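You operate a simulated robot arm through the tools that you are given. There is no shell and no other tool. Be economical: measure what you need, move in short steps, check, and stop when the job is done.

Carry out the task below with a simulated robot arm. There is one attempt and no reset: what you move stays moved.

JOB
Brush and oil the square steel plate for the red-banded mould.
Fine: oil after brushing, then stand the mould on it; put the brush and the dauber back.
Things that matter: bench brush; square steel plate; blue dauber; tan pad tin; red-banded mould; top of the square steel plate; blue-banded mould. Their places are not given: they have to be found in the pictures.

Only the result counts: the job must be done as asked and must still hold three seconds after the hand-in. Knocking over, shifting, dropping, spilling or breaking anything else fails it.

ROBOT AND FRAMES
A 7-joint arm with a two-finger parallel gripper, fixed in place. Base frame: the origin is at the foot of the arm, x ahead of it, y to its left, z up. Readings come in mm, degrees, newtons and seconds.
With the tool pointing down near the work surface it reaches from about 240 to 620 mm from the base axis. Its first joint turns from -66.0 to 66.0 degrees. Payload 2.6 kg.
The TCP is the grasp point between the finger pads, 30 mm short of the fingertips. In the tool frame z runs along the fingers and y along their closing line. Largest opening 94 mm; finger width 28, thickness 10; the body of the gripper, 50 by 96 mm, starts 55 mm behind the TCP.
Orientation is that of the tool frame in the base frame, as a unit quaternion [x, y, z, w]. With the fingers straight down and closing along the base's y, the tool's x points along the base's -x, its y along +y and its z along -z.

CONTROLS
- The arm moves only by the tool send_rows. Its argument "deltas" is a list of rows, each an object of numbers (a shift or turn left out is 0, a gripper value left out holds the last): "x", "y", "z": the shift along the base's x, y, z in mm; "rx", "ry", "rz": the turn, a rotation vector about the base's x, y, z in degrees. In form: [{"x": .., "y": .., "z": .., "rx": .., "ry": .., "rz": ..}, ...]. A call has 1 to 20 rows; each row is the pose to reach, as a shift and turn from the pose commanded when the call began. "jaw" is the gripper command, from -1 (shut) to 1 (fully open), values between in proportion, set as the call begins (left out, the last holds). A row lasts 0.2 s, in which the tool goes at most 50 mm and 8.6 degrees; a call with a longer step from one row to the next is refused whole, and so is a gripper value outside its range. A pose out of reach is approached as far as the arm can. The call stops where the force on the tool passes 40 N (or 10 N more than at its start, if that is more) or the arm is blocked; 0.2 s more then pass. Each finger travels about 72 mm/s and halts on what it meets, pressing with about 26 N; the grip force reading is that of the motor and also rises with nothing between the fingers. The clock runs only during rows and for 0.2 s after the last one: add rows that repeat a pose to give the fingers time. It gives the time, the measured TCP pose, the force on the tool (base axes), the opening and the grip force at its end, in the units of the frame above (readings bear some noise), and new pictures: "views" is both (left out), scene, wrist or none.
- Cameras (640 x 400 px; columns grow to the right, rows downward): "scene" is fixed at [33.3, 426.7, 581.5]; the picture's right is [-0.75, -0.66, 0.00], its down [-0.33, 0.38, -0.86] and it looks along [0.57, -0.65, -0.50] (base axes); focal length 309 px, centre (320, 200). "wrist" rides on the gripper at [-37, 0, -58] in the tool frame; the picture's right is [0.00, -1.00, 0.00], its down [0.97, 0.00, -0.24] and it looks along [0.24, 0.00, 0.97] (tool axes); focal length 218 px, centre (320, 200).
- locate(camera, pixels): there is no depth. For up to 12 entries [column, row, z] of the newest picture of that camera ("zoom" is the newest enlarged one), the place [x, y] in the base frame at which the ray of that pixel passes the height z, good to about 3 mm, but the place of the scene camera against the robot may be out by one fixed shift of up to 18 mm in any direction. No time passes.
- enlarge(camera, box): a new picture of the part [left, top, right, bottom] of that camera's present view, enlarged. No time passes.
- sign_off(): hands the job in; it is judged then, once.

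Keep the steps short. Do not move on a guess: measure, check each grasp and each placing, and mend mistakes. In all there are 80 turns and 150 pictures (those below and enlarged ones count). Leave the gripper open and the arm clear of the work at the hand-in unless told otherwise, and finish with a single line.

The tools are called as name(argument=value, ...) on one line, values as JSON. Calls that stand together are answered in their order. send_rows: Moves the arm, as the interface text tells. Its arguments: {"type":"object","properties":{"deltas":{"type":"array","items":{"type":"object","properties":{"x":{"type":"number"},"y":{"type":"number"},"z":{"type":"number"},"rx":{"type":"number"},"ry":{"type":"number"},"rz":{"type":"number"}}}},"jaw":{"type":"number"},"views":{"type":"string","enum":["both","scene","wrist","none"]}},"required":["deltas"]} The other tools are called the same way: locate (camera, pixels) gives the place at which the rays of pixels pass given heights; enlarge (camera, box) takes an enlarged picture of a part of a camera's view; sign_off () hands the job in.

At the start:

```text
time: 0.0
ee_pos: [406.6, 135.7, 326.9]
tcp_rot: [0.001, 1.0, 0.0, 0.0]
force: [0.4, 0.2, 1.1]
gripper_width: 94.0
finger_force: 0.1
```

scene: 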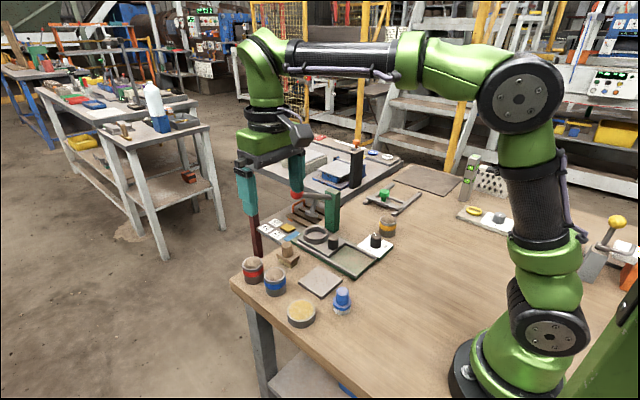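
wrist: 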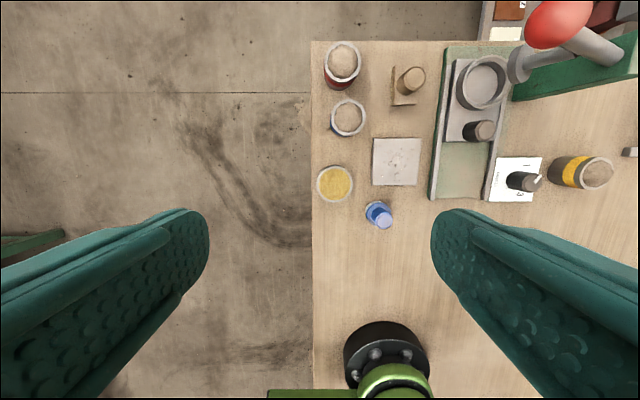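

I see the moulds, plate, tin, dauber and brush at the left end of the bench. I'll enlarge both views to identify them.

enlarge(camera="scene", box=[225, 190, 425, 340])

enlarge(camera="wrist", box=[300, 30, 620, 240])

```text
2.67 times, centred on (325, 265) of scene
```

zoom: 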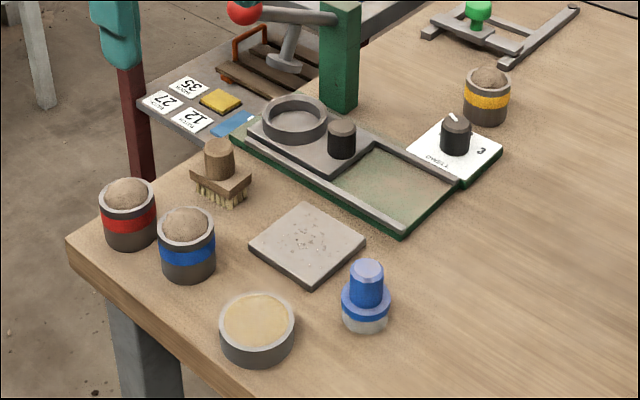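

```text
1.90 times, centred on (460, 135) of wrist
```

zoom: 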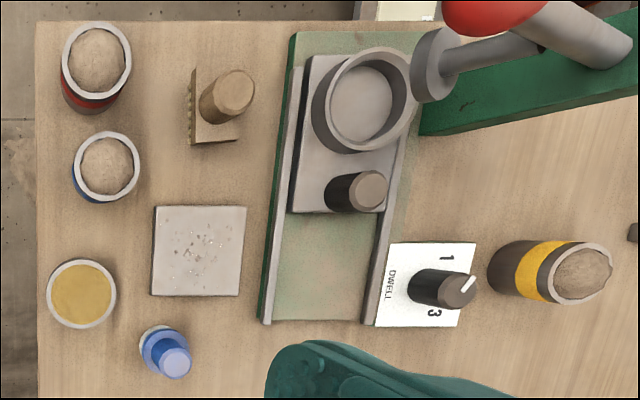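

Now I measure the positions via the wrist zoom (more trustworthy than the scene camera).

locate(camera="zoom", pixels=[[96, 58, 50], [107, 163, 50], [82, 292, 30], [152, 293, 10], [157, 207, 10], [246, 207, 10], [238, 296, 10], [175, 362, 55], [158, 348, 10], [234, 90, 50], [195, 140, 20], [240, 140, 20]])

locate(camera="scene", pixels=[[253, 263, 50], [275, 275, 50], [301, 308, 30], [320, 296, 0], [299, 281, 10], [321, 266, 10], [341, 290, 10], [342, 292, 55], [287, 242, 50], [342, 313, 0]])

```text
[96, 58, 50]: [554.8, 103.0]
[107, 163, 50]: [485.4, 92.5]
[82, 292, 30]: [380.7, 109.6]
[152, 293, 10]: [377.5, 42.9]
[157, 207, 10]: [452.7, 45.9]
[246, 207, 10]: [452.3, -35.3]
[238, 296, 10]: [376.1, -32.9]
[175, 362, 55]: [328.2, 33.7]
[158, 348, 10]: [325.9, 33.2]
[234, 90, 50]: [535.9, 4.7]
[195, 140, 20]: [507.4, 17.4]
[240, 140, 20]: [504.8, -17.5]
```

```text
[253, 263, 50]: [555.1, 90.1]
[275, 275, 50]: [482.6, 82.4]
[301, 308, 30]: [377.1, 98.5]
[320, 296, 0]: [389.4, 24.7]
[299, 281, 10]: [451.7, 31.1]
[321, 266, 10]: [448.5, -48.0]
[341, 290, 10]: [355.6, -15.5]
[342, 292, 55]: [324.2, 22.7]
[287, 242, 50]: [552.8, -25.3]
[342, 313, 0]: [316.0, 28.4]
```

I need the height of the press (red ball, arm) near the brush before approaching; triangulate from both views.

locate(camera="wrist", pixels=[[557, 25, 50], [557, 25, 100], [557, 25, 150], [557, 25, 200], [520, 62, 50], [520, 62, 100], [408, 82, 50], [408, 82, 70], [415, 76, 50], [415, 76, 70]])

locate(camera="scene", pixels=[[297, 193, 50], [297, 193, 100], [297, 193, 150], [297, 193, 200], [312, 214, 50], [312, 214, 100], [287, 246, 50], [287, 246, 70], [287, 243, 50], [287, 243, 70]])

enlarge(camera="scene", box=[260, 160, 360, 270])

```text
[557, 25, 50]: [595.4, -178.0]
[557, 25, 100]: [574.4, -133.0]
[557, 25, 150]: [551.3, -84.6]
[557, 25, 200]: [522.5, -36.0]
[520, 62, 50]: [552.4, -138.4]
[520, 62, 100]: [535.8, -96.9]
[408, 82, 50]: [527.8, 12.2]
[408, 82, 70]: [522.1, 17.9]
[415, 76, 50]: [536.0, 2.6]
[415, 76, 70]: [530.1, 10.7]
```

```text
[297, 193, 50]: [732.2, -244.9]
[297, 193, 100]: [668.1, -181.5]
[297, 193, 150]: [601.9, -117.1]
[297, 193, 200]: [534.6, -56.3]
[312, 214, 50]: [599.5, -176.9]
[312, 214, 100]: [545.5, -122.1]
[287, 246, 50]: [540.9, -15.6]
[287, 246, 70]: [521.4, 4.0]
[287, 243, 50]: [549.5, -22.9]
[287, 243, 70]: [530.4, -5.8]
```

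```text
3.64 times, centred on (310, 215) of scene
```

zoom: 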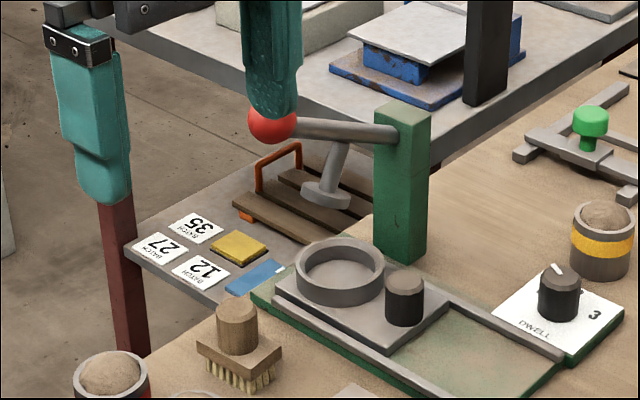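

The red ball sits about (517,-28,210), close over the brush handle (about (530,11), top z≈72). So I'll grip the brush with fingers closing along x and the tool leaned toward +y, away from the ball. First rotate 90° in free space while staying at y≈135.

send_rows(deltas=[{"rz": 8.2, "x": 10}, {"rz": 16.4, "x": 20}, {"rz": 24.6, "x": 30}, {"rz": 32.8, "x": 40}, {"rz": 41, "x": 50}, {"rz": 49.2, "x": 60}, {"rz": 57.4, "x": 70}, {"rz": 65.6, "x": 80}, {"rz": 73.8, "x": 90}, {"rz": 82, "x": 100}, {"rz": 90, "x": 110, "z": -20}, {"rz": 90, "x": 115, "z": -40}])

```text
time: 2.6
ee_pos: [520.3, 134.0, 286.3]
tcp_rot: [0.708, -0.707, 0.0, 0.001]
force: [0.0, 0.3, -0.2]
gripper_width: 94.1
finger_force: 0.0
```

scene: 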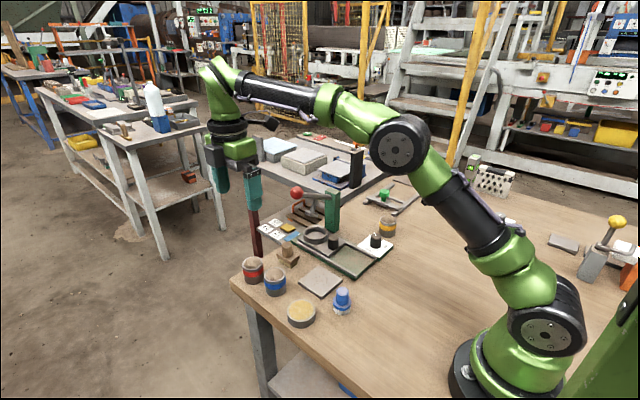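
wrist: 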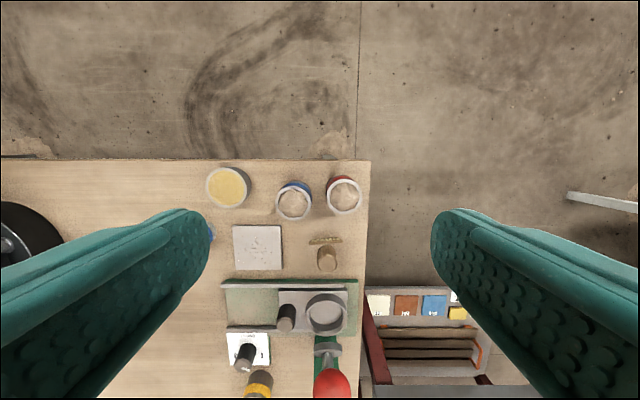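

locate(camera="wrist", pixels=[[332, 388, 150], [332, 388, 180], [332, 388, 210], [329, 250, 60], [329, 250, 75], [325, 263, 25], [344, 196, 50], [293, 204, 50], [228, 187, 30], [312, 240, 20], [342, 240, 20]])

enlarge(camera="wrist", box=[200, 150, 380, 400])

enlarge(camera="scene", box=[230, 170, 330, 300])

locate(camera="scene", pixels=[[297, 193, 150], [297, 193, 170], [297, 193, 180], [297, 193, 190], [297, 193, 200]])

```text
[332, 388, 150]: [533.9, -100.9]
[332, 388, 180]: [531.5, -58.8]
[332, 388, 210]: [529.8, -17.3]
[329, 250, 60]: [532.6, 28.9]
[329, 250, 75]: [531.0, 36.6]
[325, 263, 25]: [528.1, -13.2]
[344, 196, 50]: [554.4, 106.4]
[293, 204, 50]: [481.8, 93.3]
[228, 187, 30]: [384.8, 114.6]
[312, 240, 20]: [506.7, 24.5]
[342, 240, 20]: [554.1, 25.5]
```

```text
1.60 times, centred on (290, 275) of wrist
```

zoom: 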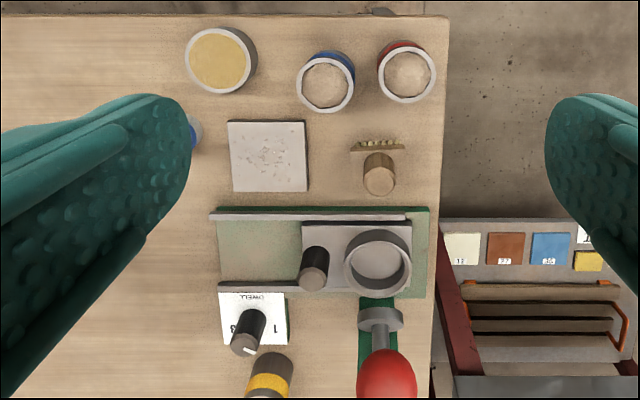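

```text
3.08 times, centred on (280, 235) of scene
```

zoom: 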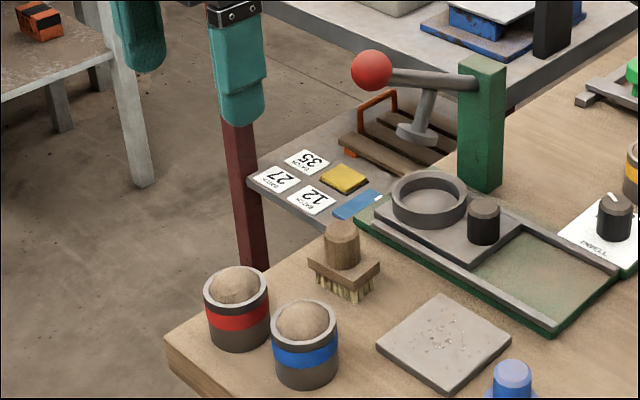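

```text
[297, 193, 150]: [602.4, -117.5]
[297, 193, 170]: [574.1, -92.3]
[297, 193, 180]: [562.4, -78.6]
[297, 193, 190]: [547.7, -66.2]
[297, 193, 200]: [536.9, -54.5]
```

locate(camera="wrist", pixels=[[327.5, 264, 60], [327.5, 264, 70], [327.5, 264, 80], [327, 246, 30], [310, 243, 25], [342, 243, 25], [327, 238, 5]])

locate(camera="zoom", pixels=[[342, 228, 60], [342, 228, 70], [342, 228, 80], [342, 262, 32], [308, 262, 30], [382, 264, 30], [345, 292, 26], [345, 300, 0]])

```text
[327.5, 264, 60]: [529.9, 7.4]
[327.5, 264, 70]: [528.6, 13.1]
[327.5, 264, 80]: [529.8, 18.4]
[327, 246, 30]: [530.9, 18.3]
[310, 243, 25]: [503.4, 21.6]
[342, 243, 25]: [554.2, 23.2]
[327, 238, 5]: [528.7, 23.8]
```

```text
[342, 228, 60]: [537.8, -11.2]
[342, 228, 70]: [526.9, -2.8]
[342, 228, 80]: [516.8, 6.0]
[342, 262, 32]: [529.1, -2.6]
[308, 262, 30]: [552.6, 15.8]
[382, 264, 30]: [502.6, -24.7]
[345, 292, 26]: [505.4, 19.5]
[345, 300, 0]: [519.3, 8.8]
```

Brush handle ≈ (529,11), ⌀~26, top z≈70, block top ≈32; ball ≈ (531,-38,198). I'll lean the tool 20° (top toward +y) and go to a point on the approach line.

send_rows(deltas=[{"rx": -7, "x": 3, "y": -17, "z": -12}, {"rx": -14, "x": 6, "y": -34, "z": -24}, {"rx": -20, "x": 9, "y": -51, "z": -36}, {"rx": -20, "x": 9, "y": -66, "z": -78}], jaw=0.4)

```text
time: 3.6
ee_pos: [529.4, 68.5, 208.5]
tcp_rot: [-0.696, 0.697, -0.123, -0.123]
force: [-0.6, 0.0, 0.0]
gripper_width: 65.8
finger_force: 0.1
```

scene: 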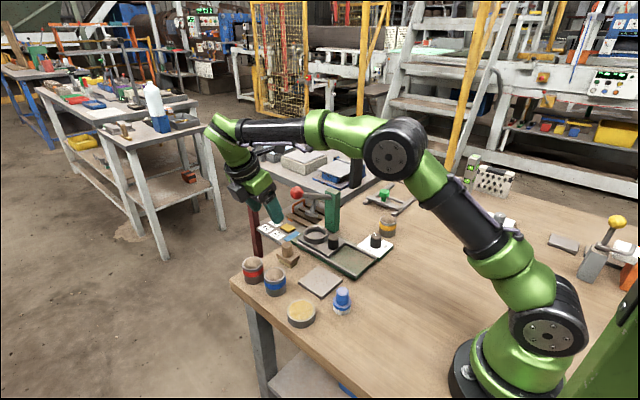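
wrist: 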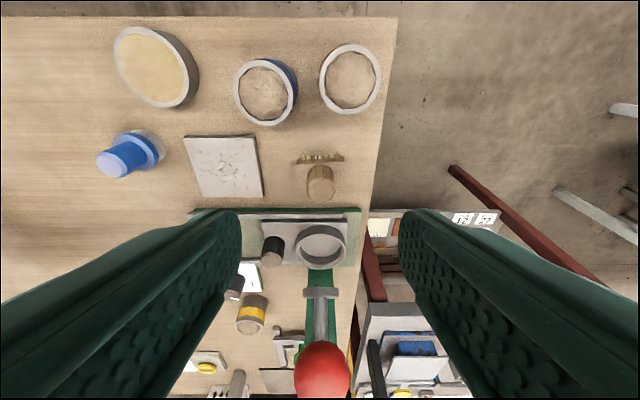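

locate(camera="wrist", pixels=[[322, 370, 190], [322, 370, 200], [320, 189, 65], [320, 189, 70], [320, 189, 75], [320, 165, 32], [296, 160, 30], [343, 159, 30], [350, 78, 50], [266, 92, 50]])

enlarge(camera="wrist", box=[260, 30, 400, 220])

```text
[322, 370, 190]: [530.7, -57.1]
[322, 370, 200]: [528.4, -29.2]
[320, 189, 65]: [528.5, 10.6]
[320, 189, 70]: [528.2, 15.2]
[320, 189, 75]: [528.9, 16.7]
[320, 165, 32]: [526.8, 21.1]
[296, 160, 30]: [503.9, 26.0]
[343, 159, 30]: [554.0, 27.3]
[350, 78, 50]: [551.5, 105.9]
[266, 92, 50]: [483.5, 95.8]
```

```text
2.11 times, centred on (330, 125) of wrist
```

zoom: 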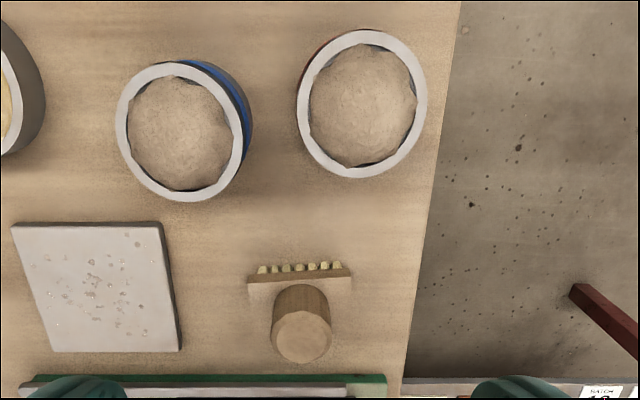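

Handle axis confirmed at (529,12). Descend along the tool line to TCP (529,19,74).

send_rows(deltas=[{"y": -16, "z": -44}, {"y": -32, "z": -88}, {"y": -44, "z": -116}, {"y": -49, "z": -134}, {"y": -49, "z": -134}])

```text
time: 4.6
ee_pos: [528.7, 31.6, 78.4]
tcp_rot: [0.698, -0.696, 0.121, 0.116]
force: [-4.8, 2.1, 1.4]
gripper_width: 65.9
finger_force: 0.0
stopped in row 5: the force on the tool passed its limit (the readings are from after the stop); the commanded pose is now the measured one
```

scene: 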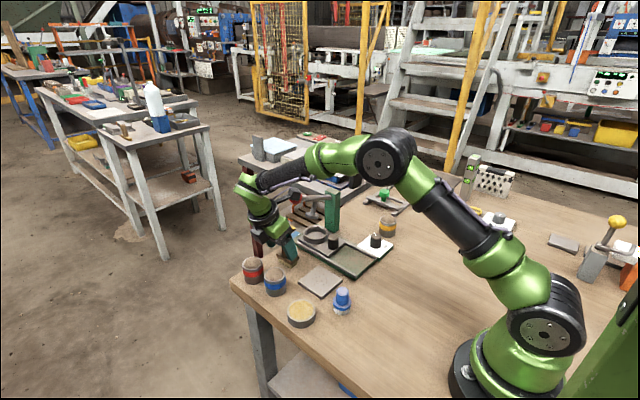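
wrist: 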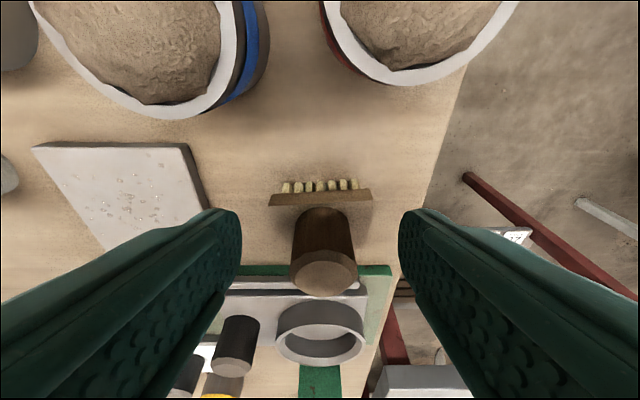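

Blocked at y=31.6: something touched on the -y side. I enlarge the scene to see what.

enlarge(camera="scene", box=[225, 150, 355, 290])

```text
2.86 times, centred on (290, 220) of scene
```

zoom: 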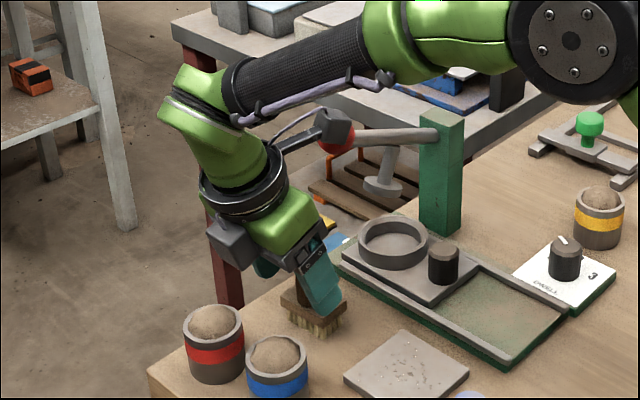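

A black attachment on the flange (sticking out on the tool's +x side) is touching the red ball. Back off along the same line, then check the lever.

send_rows(deltas=[{"y": 15, "z": 6}, {"y": 35, "z": 40}, {"y": 55, "z": 85}, {"y": 75, "z": 130}, {"y": 95, "z": 170}])

enlarge(camera="scene", box=[230, 170, 330, 300])

```text
time: 5.8
ee_pos: [528.0, 125.9, 250.4]
tcp_rot: [0.699, -0.695, 0.121, 0.118]
force: [-0.2, 0.4, 0.7]
gripper_width: 65.7
finger_force: 0.0
```

scene: 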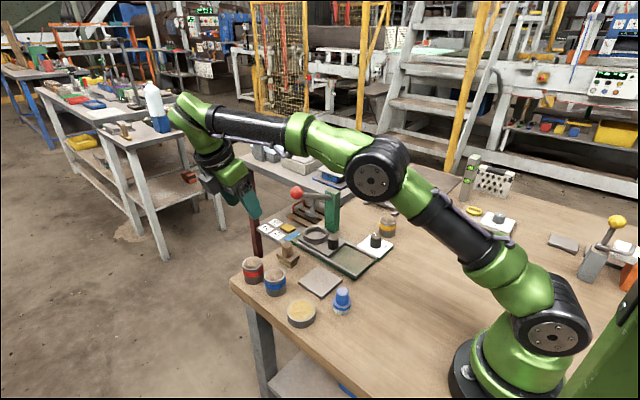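
wrist: 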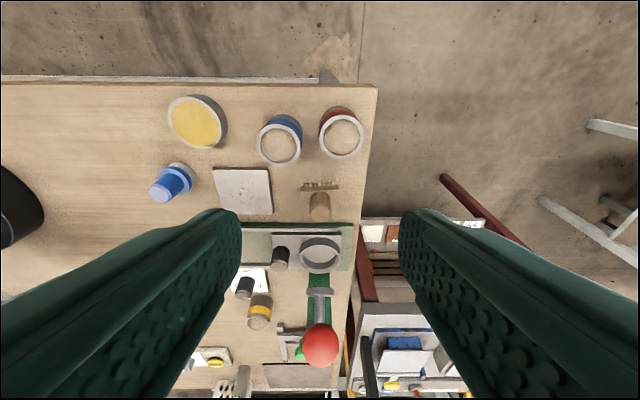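

```text
3.08 times, centred on (280, 235) of scene
```

zoom: 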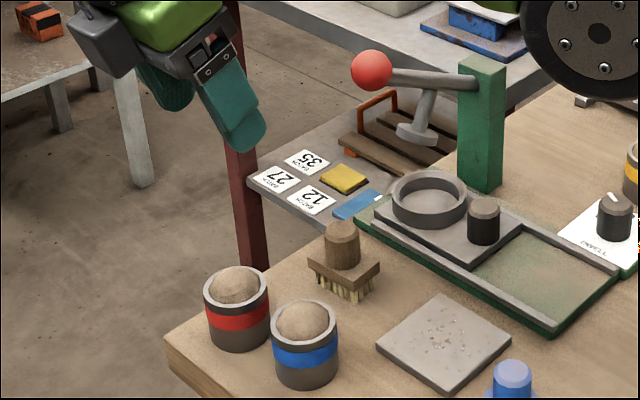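

The lever and ball are unmoved. Undo the tilt, then rotate the tool the other way so the attachment will point to +y.

send_rows(deltas=[{"rx": 7, "z": 10, "x": -10}, {"rx": 14, "z": 20, "x": -20}, {"rx": 20, "z": 30, "x": -30}], views="none")

send_rows(deltas=[{"rz": -8.5}, {"rz": -17}, {"rz": -25.5}, {"rz": -34}, {"rz": -42.5}, {"rz": -51}, {"rz": -59.5}, {"rz": -68}, {"rz": -76.5}, {"rz": -85}, {"rz": -90}], views="none")

send_rows(deltas=[{"rz": -8.5}, {"rz": -17}, {"rz": -25.5}, {"rz": -34}, {"rz": -42.5}, {"rz": -51}, {"rz": -59.5}, {"rz": -68}, {"rz": -76.5}, {"rz": -85}, {"rz": -90}, {"rz": -90}])

```text
time: 6.6
ee_pos: [499.0, 126.4, 279.5]
tcp_rot: [0.709, -0.705, -0.003, -0.007]
force: [-0.8, -0.2, -0.1]
gripper_width: 65.4
finger_force: 0.1
```

```text
time: 9.0
ee_pos: [499.1, 126.5, 278.3]
tcp_rot: [-0.001, 1.0, -0.004, 0.005]
force: [-0.3, -0.5, 0.1]
gripper_width: 65.9
finger_force: 0.1
```

```text
time: 11.6
ee_pos: [497.8, 125.5, 277.3]
tcp_rot: [0.706, 0.708, -0.006, 0.002]
force: [-0.4, 0.3, -0.2]
gripper_width: 65.8
finger_force: 0.0
```

scene: 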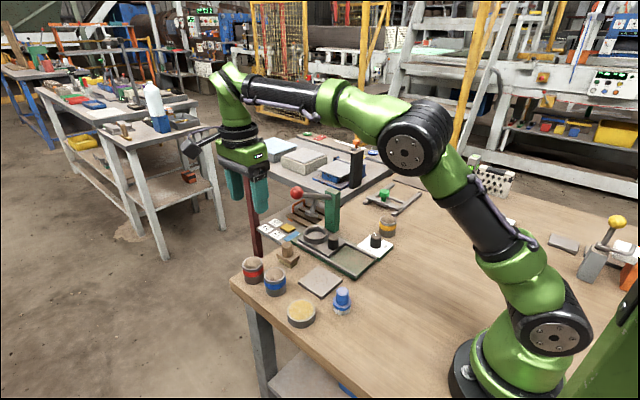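
wrist: 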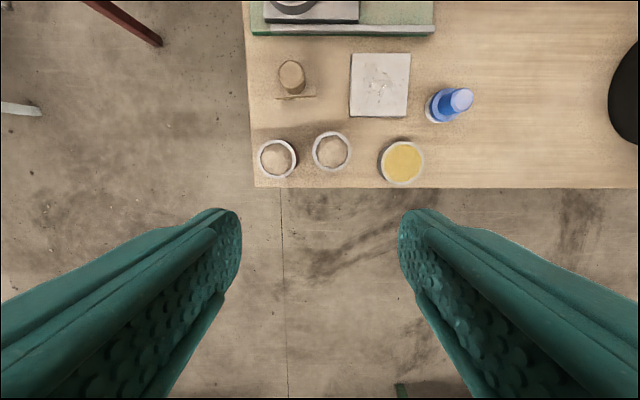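

Now the attachment points to +y. Lean 20° and go to the approach line point (529,68,208).

send_rows(deltas=[{"rx": -7, "x": 10, "y": -15, "z": -10}, {"rx": -14, "x": 20, "y": -30, "z": -25}, {"rx": -20, "x": 31, "y": -45, "z": -40}, {"rx": -20, "x": 31, "y": -57, "z": -69}, {"rx": -20, "x": 31, "y": -57, "z": -69}])

```text
time: 12.8
ee_pos: [529.6, 68.1, 209.5]
tcp_rot: [0.694, 0.697, -0.13, 0.126]
force: [0.4, 0.2, 0.2]
gripper_width: 65.4
finger_force: 0.1
```

scene: 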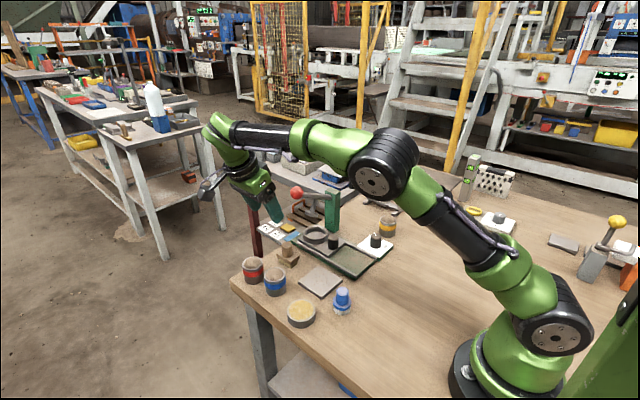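
wrist: 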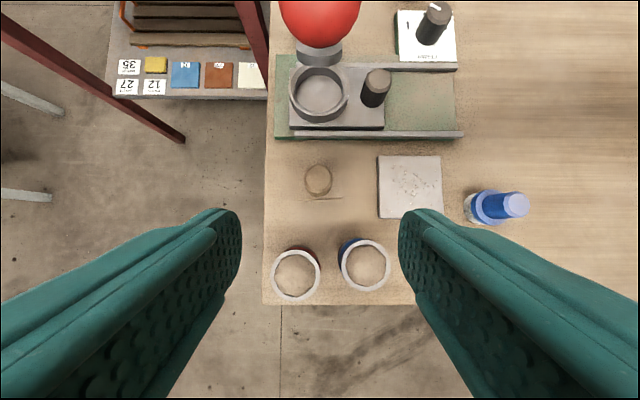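

Check the handle from this view before descending.

locate(camera="wrist", pixels=[[318, 180, 60], [318, 180, 68], [318, 180, 75], [320, 20, 190], [320, 20, 200]])

send_rows(deltas=[{"y": -12, "z": -35}, {"y": -24, "z": -70}, {"y": -33, "z": -95}, {"y": -33, "z": -95}])

```text
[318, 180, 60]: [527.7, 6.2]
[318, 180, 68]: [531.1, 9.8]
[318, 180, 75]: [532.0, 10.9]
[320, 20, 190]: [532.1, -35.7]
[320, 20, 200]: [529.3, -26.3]
```

```text
time: 13.8
ee_pos: [530.0, 35.5, 114.2]
tcp_rot: [0.695, 0.697, -0.129, 0.123]
force: [-0.3, 0.4, -0.2]
gripper_width: 65.5
finger_force: 0.0
```

scene: 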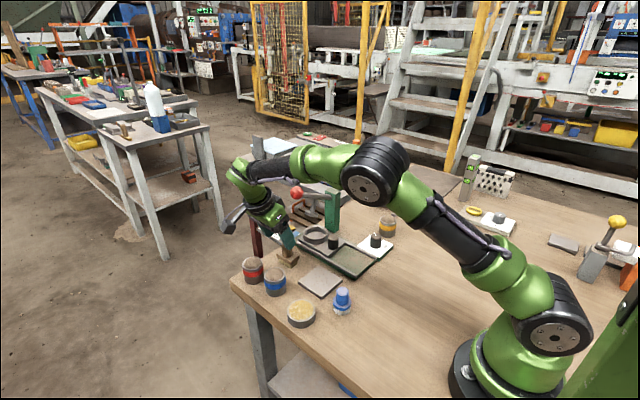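
wrist: 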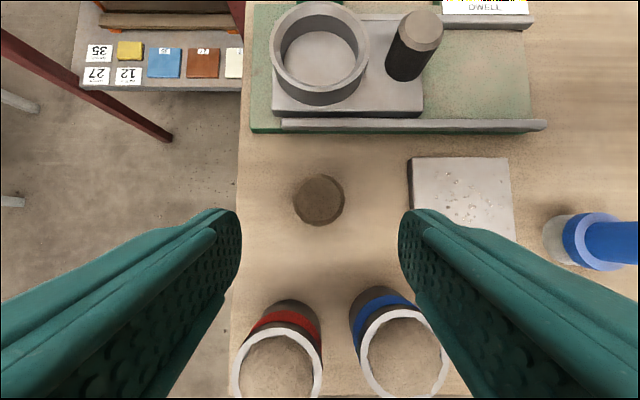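

enlarge(camera="scene", box=[210, 150, 330, 300])

locate(camera="wrist", pixels=[[319, 199, 60], [319, 199, 68], [319, 199, 75]])

```text
2.67 times, centred on (270, 225) of scene
```

zoom: 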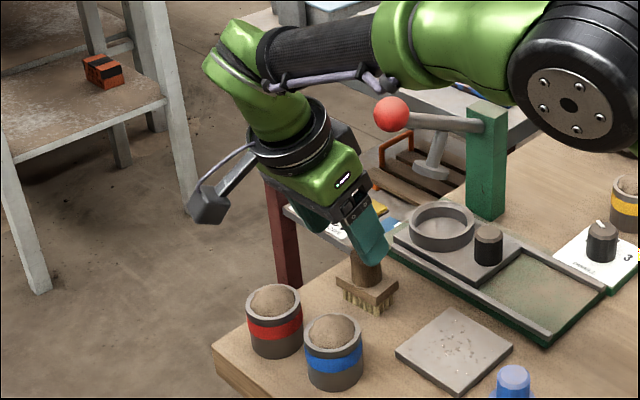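

```text
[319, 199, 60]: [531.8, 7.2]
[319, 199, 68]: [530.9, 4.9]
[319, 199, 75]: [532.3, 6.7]
```

send_rows(deltas=[{"x": 0.5, "y": -10, "z": -22}, {"x": 0.5, "y": -17, "z": -36}, {"x": 0.5, "y": -20, "z": -43}, {"x": 0.5, "y": -20, "z": -43}])

```text
time: 14.8
ee_pos: [530.4, 15.1, 71.7]
tcp_rot: [0.694, 0.697, -0.129, 0.125]
force: [-0.1, -0.4, 1.0]
gripper_width: 66.2
finger_force: 0.1
```

scene: 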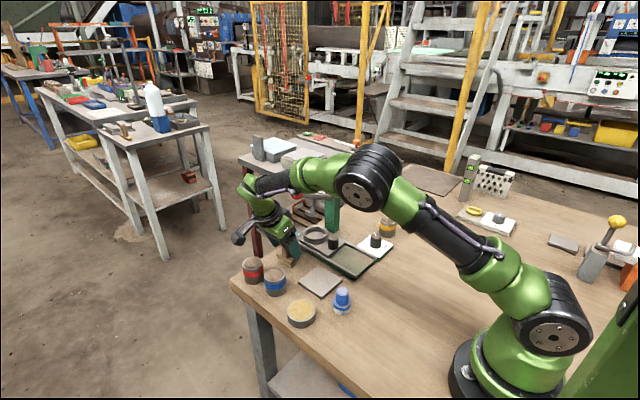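
wrist: 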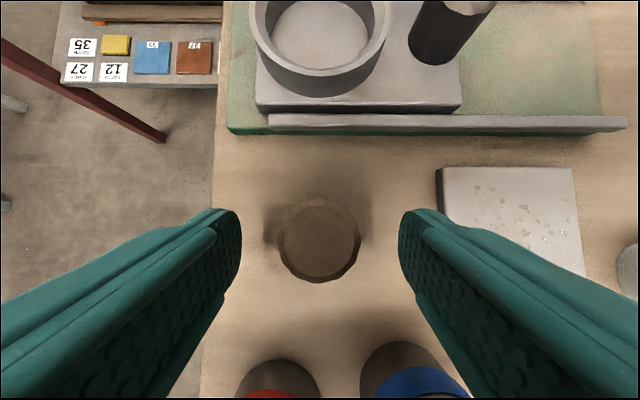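

No contact, handle centred between the fingers at (320,238). Close.

send_rows(deltas=[{}, {}, {}, {}, {}], jaw=-1)

enlarge(camera="scene", box=[230, 170, 350, 300])

```text
time: 16.0
ee_pos: [529.5, 15.4, 70.2]
tcp_rot: [0.695, 0.696, -0.13, 0.124]
force: [1.7, -0.7, 1.1]
gripper_width: 28.9
finger_force: 26.0
```

scene: 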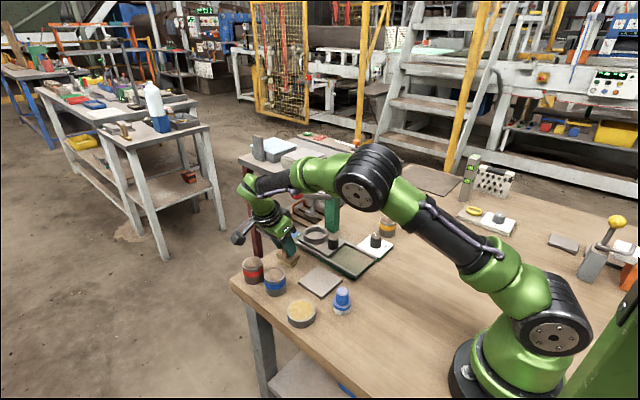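
wrist: 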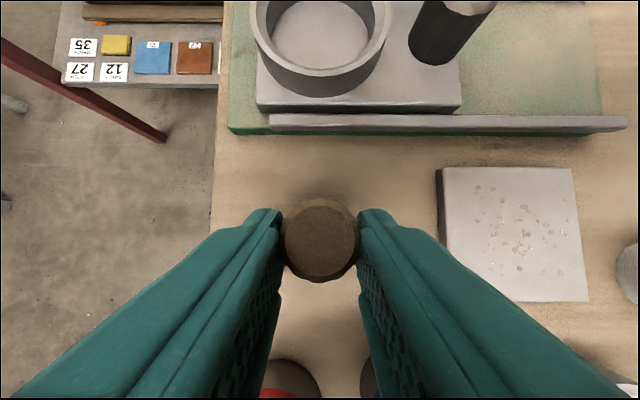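

```text
3.08 times, centred on (290, 235) of scene
```

zoom: 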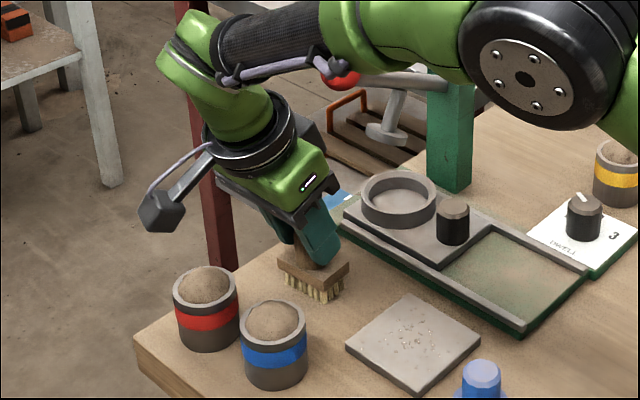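

Gripped (28.9 mm). Lift 30 mm and check.

send_rows(deltas=[{"y": 2, "z": 8}, {"y": 5, "z": 18}, {"y": 8, "z": 30}, {"y": 8, "z": 30}])

enlarge(camera="scene", box=[230, 170, 350, 300])

```text
time: 17.0
ee_pos: [531.0, 23.1, 101.6]
tcp_rot: [0.694, 0.697, -0.13, 0.125]
force: [-0.2, -0.4, -0.8]
gripper_width: 28.6
finger_force: 26.1
```

scene: 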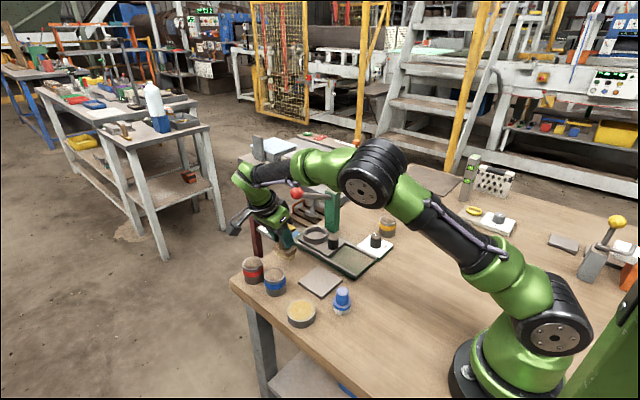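
wrist: 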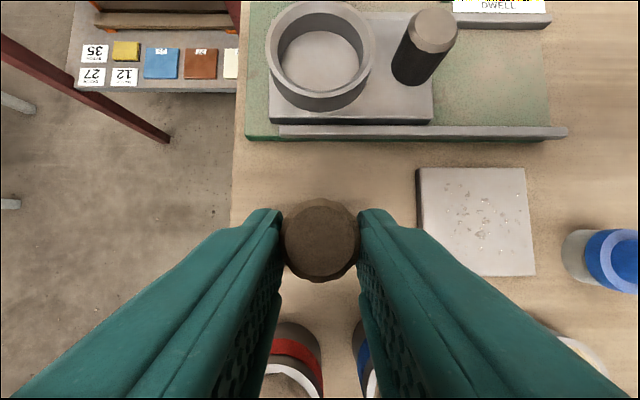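

```text
3.08 times, centred on (290, 235) of scene
```

zoom: 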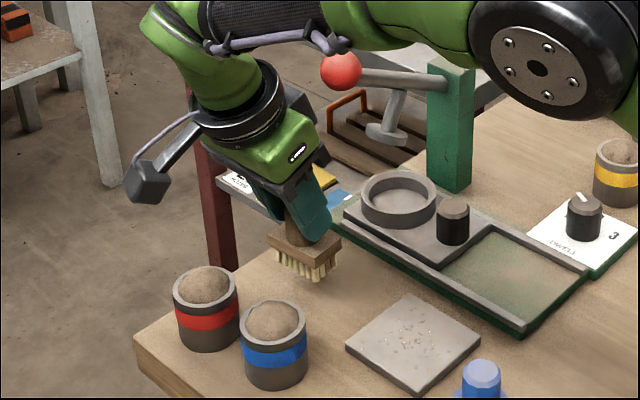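

Brush is held upright. Measure the plate from this wrist view.

locate(camera="wrist", pixels=[[418, 168, 10], [525, 168, 10], [535, 276, 10], [425, 277, 10], [525, 168, 15], [418, 168, 15], [570, 131, 20], [283, 131, 20]])

```text
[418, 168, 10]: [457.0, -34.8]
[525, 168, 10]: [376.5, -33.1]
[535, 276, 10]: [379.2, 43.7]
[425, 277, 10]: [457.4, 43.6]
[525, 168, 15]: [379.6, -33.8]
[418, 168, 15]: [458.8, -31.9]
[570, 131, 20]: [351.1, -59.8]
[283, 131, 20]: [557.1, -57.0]
```

Plate spans x 377–456, y −34–44. Move brush above it (first pass x≈400) and lower near contact (bench contact was TCP z≈70, plate ~10 mm).

send_rows(deltas=[{"x": -40, "y": -3}, {"x": -85, "y": -8}, {"x": -131, "y": -13}, {"x": -131, "y": -13, "z": -10}, {"x": -131, "y": -13, "z": -16}, {"x": -131, "y": -13, "z": -18}, {"x": -131, "y": -13, "z": -18}])

enlarge(camera="scene", box=[250, 210, 370, 330])

```text
time: 18.6
ee_pos: [399.7, 10.6, 83.0]
tcp_rot: [0.694, 0.697, -0.129, 0.124]
force: [0.6, 0.3, -0.4]
gripper_width: 28.5
finger_force: 25.5
```

scene: 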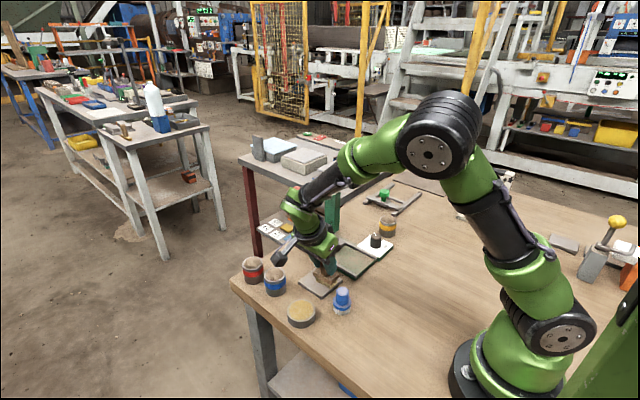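
wrist: 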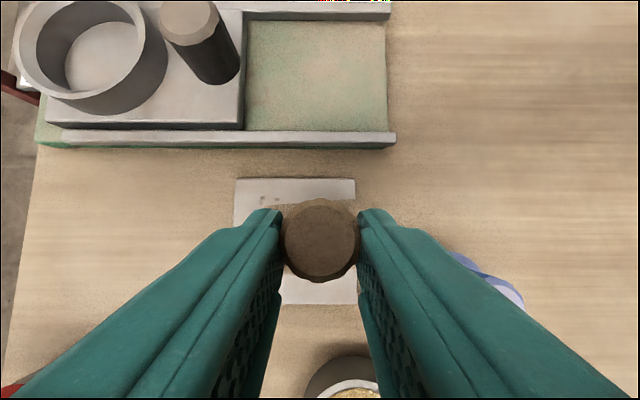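

```text
3.33 times, centred on (310, 270) of scene
```

zoom: 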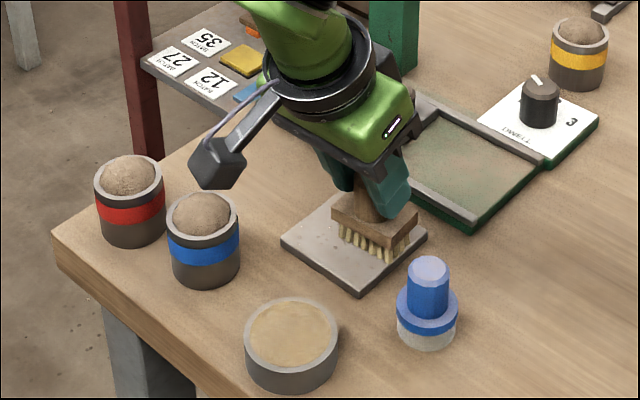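

Check how high the flange attachment is over the moulds (it lies at x≈400).

locate(camera="scene", pixels=[[276, 266, 80], [276, 266, 100], [276, 266, 120], [276, 266, 140], [276, 266, 160]])

send_rows(deltas=[{"z": -1}, {"z": -1}, {"z": -1}], views="none")

```text
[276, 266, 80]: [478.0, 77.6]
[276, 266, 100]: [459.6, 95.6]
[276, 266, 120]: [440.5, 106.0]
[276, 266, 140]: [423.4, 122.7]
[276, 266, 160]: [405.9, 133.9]
```

```text
time: 19.4
ee_pos: [399.2, 10.1, 82.2]
tcp_rot: [0.695, 0.697, -0.13, 0.124]
force: [0.1, 0.7, -1.7]
gripper_width: 28.8
finger_force: 26.3
```

Attachment bottom is at z≈160: safe. Continue down in 1 mm steps.

send_rows(deltas=[{"z": -1}, {"z": -1}], views="none")

send_rows(deltas=[{"z": -1}, {"z": -1}], views="none")

send_rows(deltas=[{"z": -1}, {"z": -1}], views="none")

```text
time: 20.0
ee_pos: [399.6, 10.4, 82.0]
tcp_rot: [0.694, 0.697, -0.129, 0.124]
force: [-2.0, 0.6, 7.4]
gripper_width: 28.6
finger_force: 26.1
```

```text
time: 20.6
ee_pos: [399.6, 11.2, 81.6]
tcp_rot: [0.695, 0.696, -0.129, 0.125]
force: [-8.0, 0.4, 22.6]
gripper_width: 28.6
finger_force: 26.2
```

```text
time: 21.2
ee_pos: [399.9, 9.7, 79.5]
tcp_rot: [0.694, 0.697, -0.129, 0.125]
force: [-6.9, -0.9, 27.4]
gripper_width: 28.9
finger_force: 26.1
```

Contact at TCP z≈82 (plate top ≈ 12 mm). Ease up a bit and sweep along y in the first lane, then the second lane (x≈432).

send_rows(deltas=[{"z": 1}, {"y": 10, "z": 1}, {"y": 20, "z": 1}, {"y": 29, "z": 1}, {"y": 29, "z": 1}, {"y": 15, "z": 1}, {"y": 0, "z": 1}, {"y": -14, "z": 1}, {"y": -26, "z": 1}, {"y": -26, "z": 1}, {"y": -14, "z": 1}, {"y": 0, "z": 1}, {"y": 15, "z": 1}, {"y": 29, "z": 1}, {"y": 29, "z": 1}])

```text
time: 24.4
ee_pos: [398.8, 39.4, 80.6]
tcp_rot: [0.694, 0.697, -0.13, 0.123]
force: [-1.3, -2.2, 4.9]
gripper_width: 28.6
finger_force: 26.1
```

scene: 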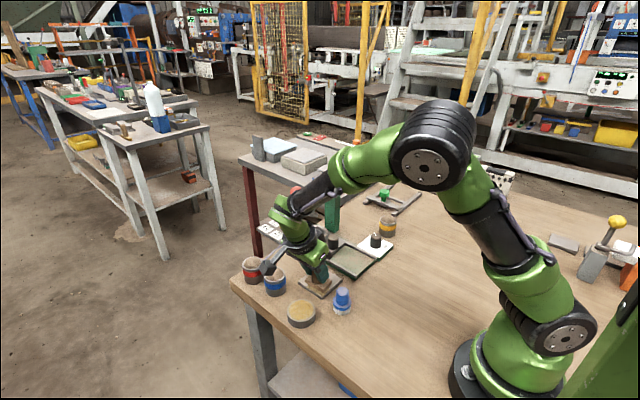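
wrist: 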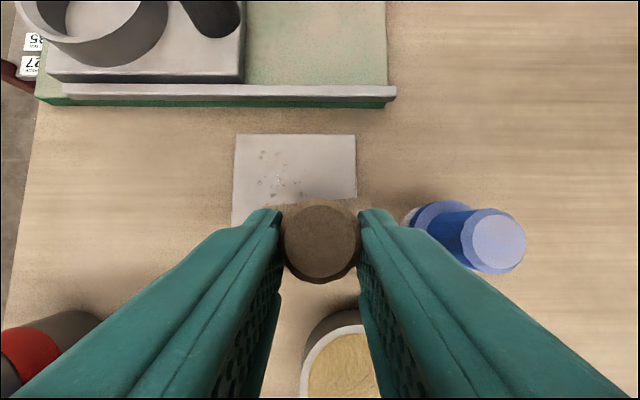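

Debris gone in the first lane. Do lanes at x≈416 and x≈433.

send_rows(deltas=[{"x": 17}, {"x": 17, "y": -14}, {"x": 17, "y": -28}, {"x": 17, "y": -42}, {"x": 17, "y": -56}, {"x": 35, "y": -56}, {"x": 35, "y": -42}, {"x": 35, "y": -28}, {"x": 35, "y": -14}, {"x": 35, "y": 0}, {"x": 35, "y": -14}, {"x": 35, "y": -28}, {"x": 35, "y": -42}, {"x": 35, "y": -56}, {"x": 35, "y": -56}])

```text
time: 27.6
ee_pos: [434.0, -16.5, 79.7]
tcp_rot: [0.695, 0.696, -0.13, 0.124]
force: [-0.1, -0.2, -0.8]
gripper_width: 28.6
finger_force: 26.6
```

scene: 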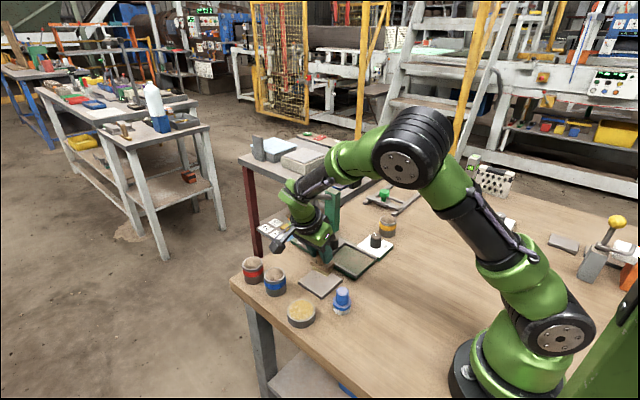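
wrist: 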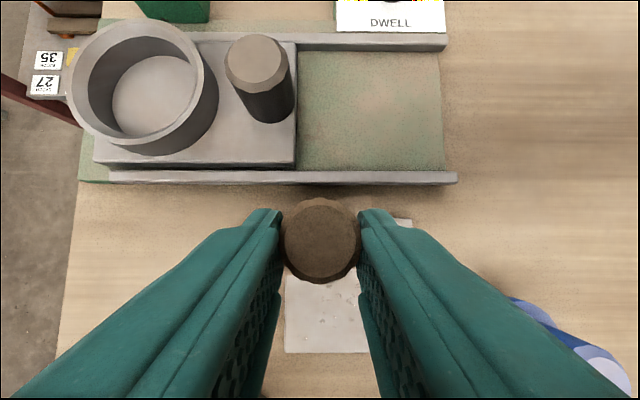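

enlarge(camera="wrist", box=[250, 190, 450, 370])

locate(camera="wrist", pixels=[[285, 353, 12], [366, 353, 12], [286, 277, 12], [412, 219, 12]])

enlarge(camera="scene", box=[260, 220, 370, 320])

```text
2.22 times, centred on (350, 280) of wrist
```

zoom: 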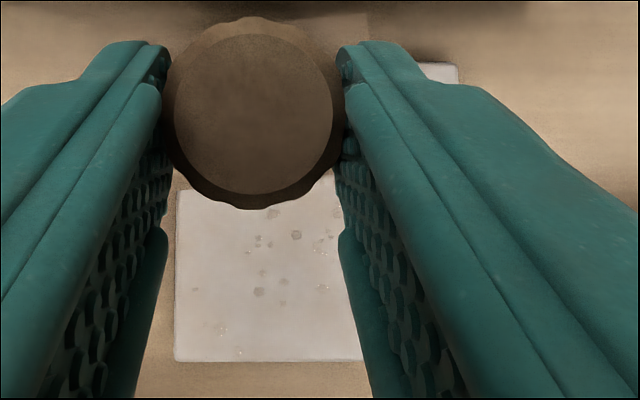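

```text
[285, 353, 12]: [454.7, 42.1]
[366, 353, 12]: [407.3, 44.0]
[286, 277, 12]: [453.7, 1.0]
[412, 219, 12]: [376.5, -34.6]
```

```text
4.00 times, centred on (315, 270) of scene
```

zoom: 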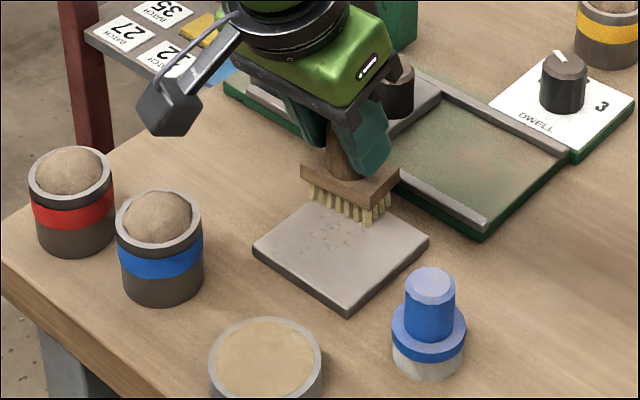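

The plate is unmoved, but lane 2 still has specks: contact was lost. Lower 3 mm and check force.

send_rows(deltas=[{"z": -1}, {"z": -2}, {"z": -2}], views="none")

send_rows(deltas=[{"z": -1}, {"z": -1}], views="none")

```text
time: 28.4
ee_pos: [434.9, -17.0, 80.3]
tcp_rot: [0.695, 0.696, -0.129, 0.125]
force: [-5.1, 2.9, 21.2]
gripper_width: 29.0
finger_force: 26.3
```

```text
time: 29.0
ee_pos: [435.8, -15.9, 78.3]
tcp_rot: [0.694, 0.697, -0.129, 0.126]
force: [-2.4, 0.9, 26.9]
gripper_width: 28.9
finger_force: 26.3
```

send_rows(deltas=[{"z": 0.5}, {"y": 12, "z": 0.4}, {"y": 24, "z": 0.2}, {"y": 36, "z": 0}, {"y": 48, "z": -0.3}, {"y": 57, "z": -0.6}, {"y": 57, "z": -0.6}], views="none")

send_rows(deltas=[{"x": -17, "y": 0, "z": -0.3}, {"x": -17, "y": -14, "z": -0.3}, {"x": -17, "y": -28, "z": -0.3}, {"x": -17, "y": -42, "z": -0.3}, {"x": -17, "y": -56, "z": -0.3}, {"x": -17, "y": -56, "z": -0.3}])

enlarge(camera="wrist", box=[250, 190, 450, 370])

```text
time: 30.6
ee_pos: [435.1, 39.2, 77.1]
tcp_rot: [0.694, 0.698, -0.128, 0.125]
force: [1.8, -7.7, 24.8]
gripper_width: 28.7
finger_force: 26.1
```

```text
time: 32.0
ee_pos: [417.2, -14.8, 76.8]
tcp_rot: [0.694, 0.697, -0.129, 0.124]
force: [0.0, 3.9, 11.5]
gripper_width: 28.7
finger_force: 26.2
```

scene: 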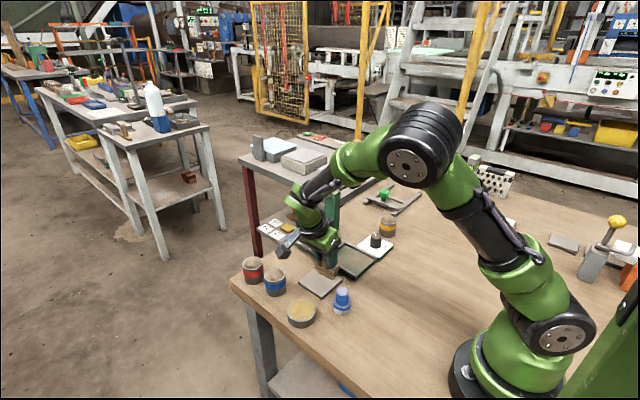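
wrist: 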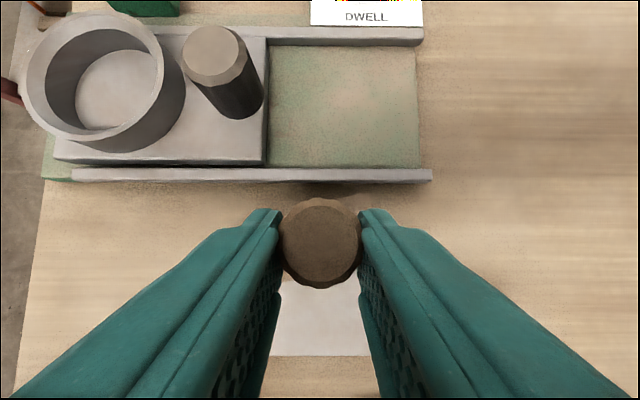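

```text
2.22 times, centred on (350, 280) of wrist
```

zoom: 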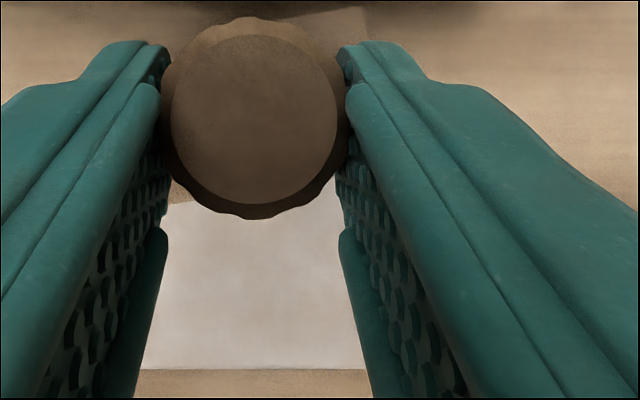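

Specks cleared. One more pass over lane 1 for coverage, then lift.

send_rows(deltas=[{"x": -10, "z": -0.3}, {"x": -20, "z": -0.4}, {"x": -20, "y": 14, "z": -0.5}, {"x": -20, "y": 28, "z": -0.6}, {"x": -20, "y": 42, "z": -0.7}, {"x": -20, "y": 55, "z": -0.8}, {"x": -20, "y": 55, "z": -0.8}], views="none")

send_rows(deltas=[{"z": 15}, {"z": 35}, {"x": 45, "y": -8, "z": 35}, {"x": 90, "y": -13, "z": 35}, {"x": 90, "y": -13, "z": 35}])

enlarge(camera="scene", box=[260, 210, 360, 320])

```text
time: 33.6
ee_pos: [398.1, 40.0, 75.4]
tcp_rot: [0.695, 0.696, -0.13, 0.124]
force: [0.3, -2.7, 7.6]
gripper_width: 28.7
finger_force: 26.2
```

```text
time: 34.8
ee_pos: [485.4, 27.4, 110.4]
tcp_rot: [0.695, 0.697, -0.129, 0.122]
force: [-0.5, -0.5, -1.3]
gripper_width: 29.0
finger_force: 25.6
```

scene: 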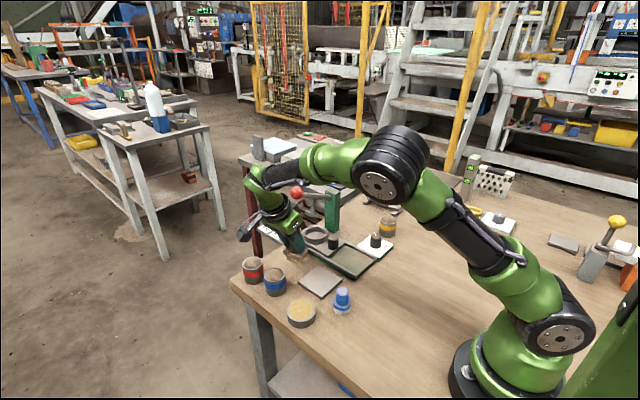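
wrist: 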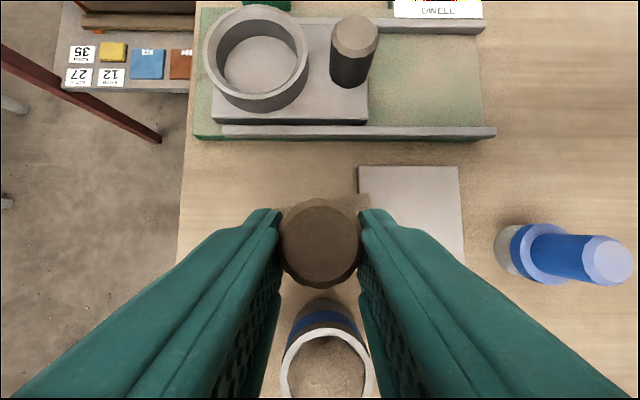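

```text
3.64 times, centred on (310, 265) of scene
```

zoom: 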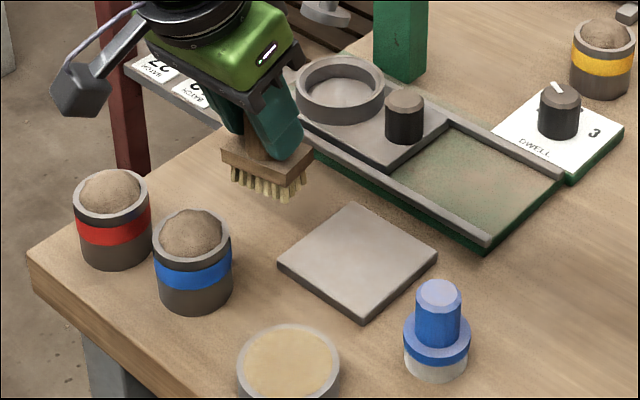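

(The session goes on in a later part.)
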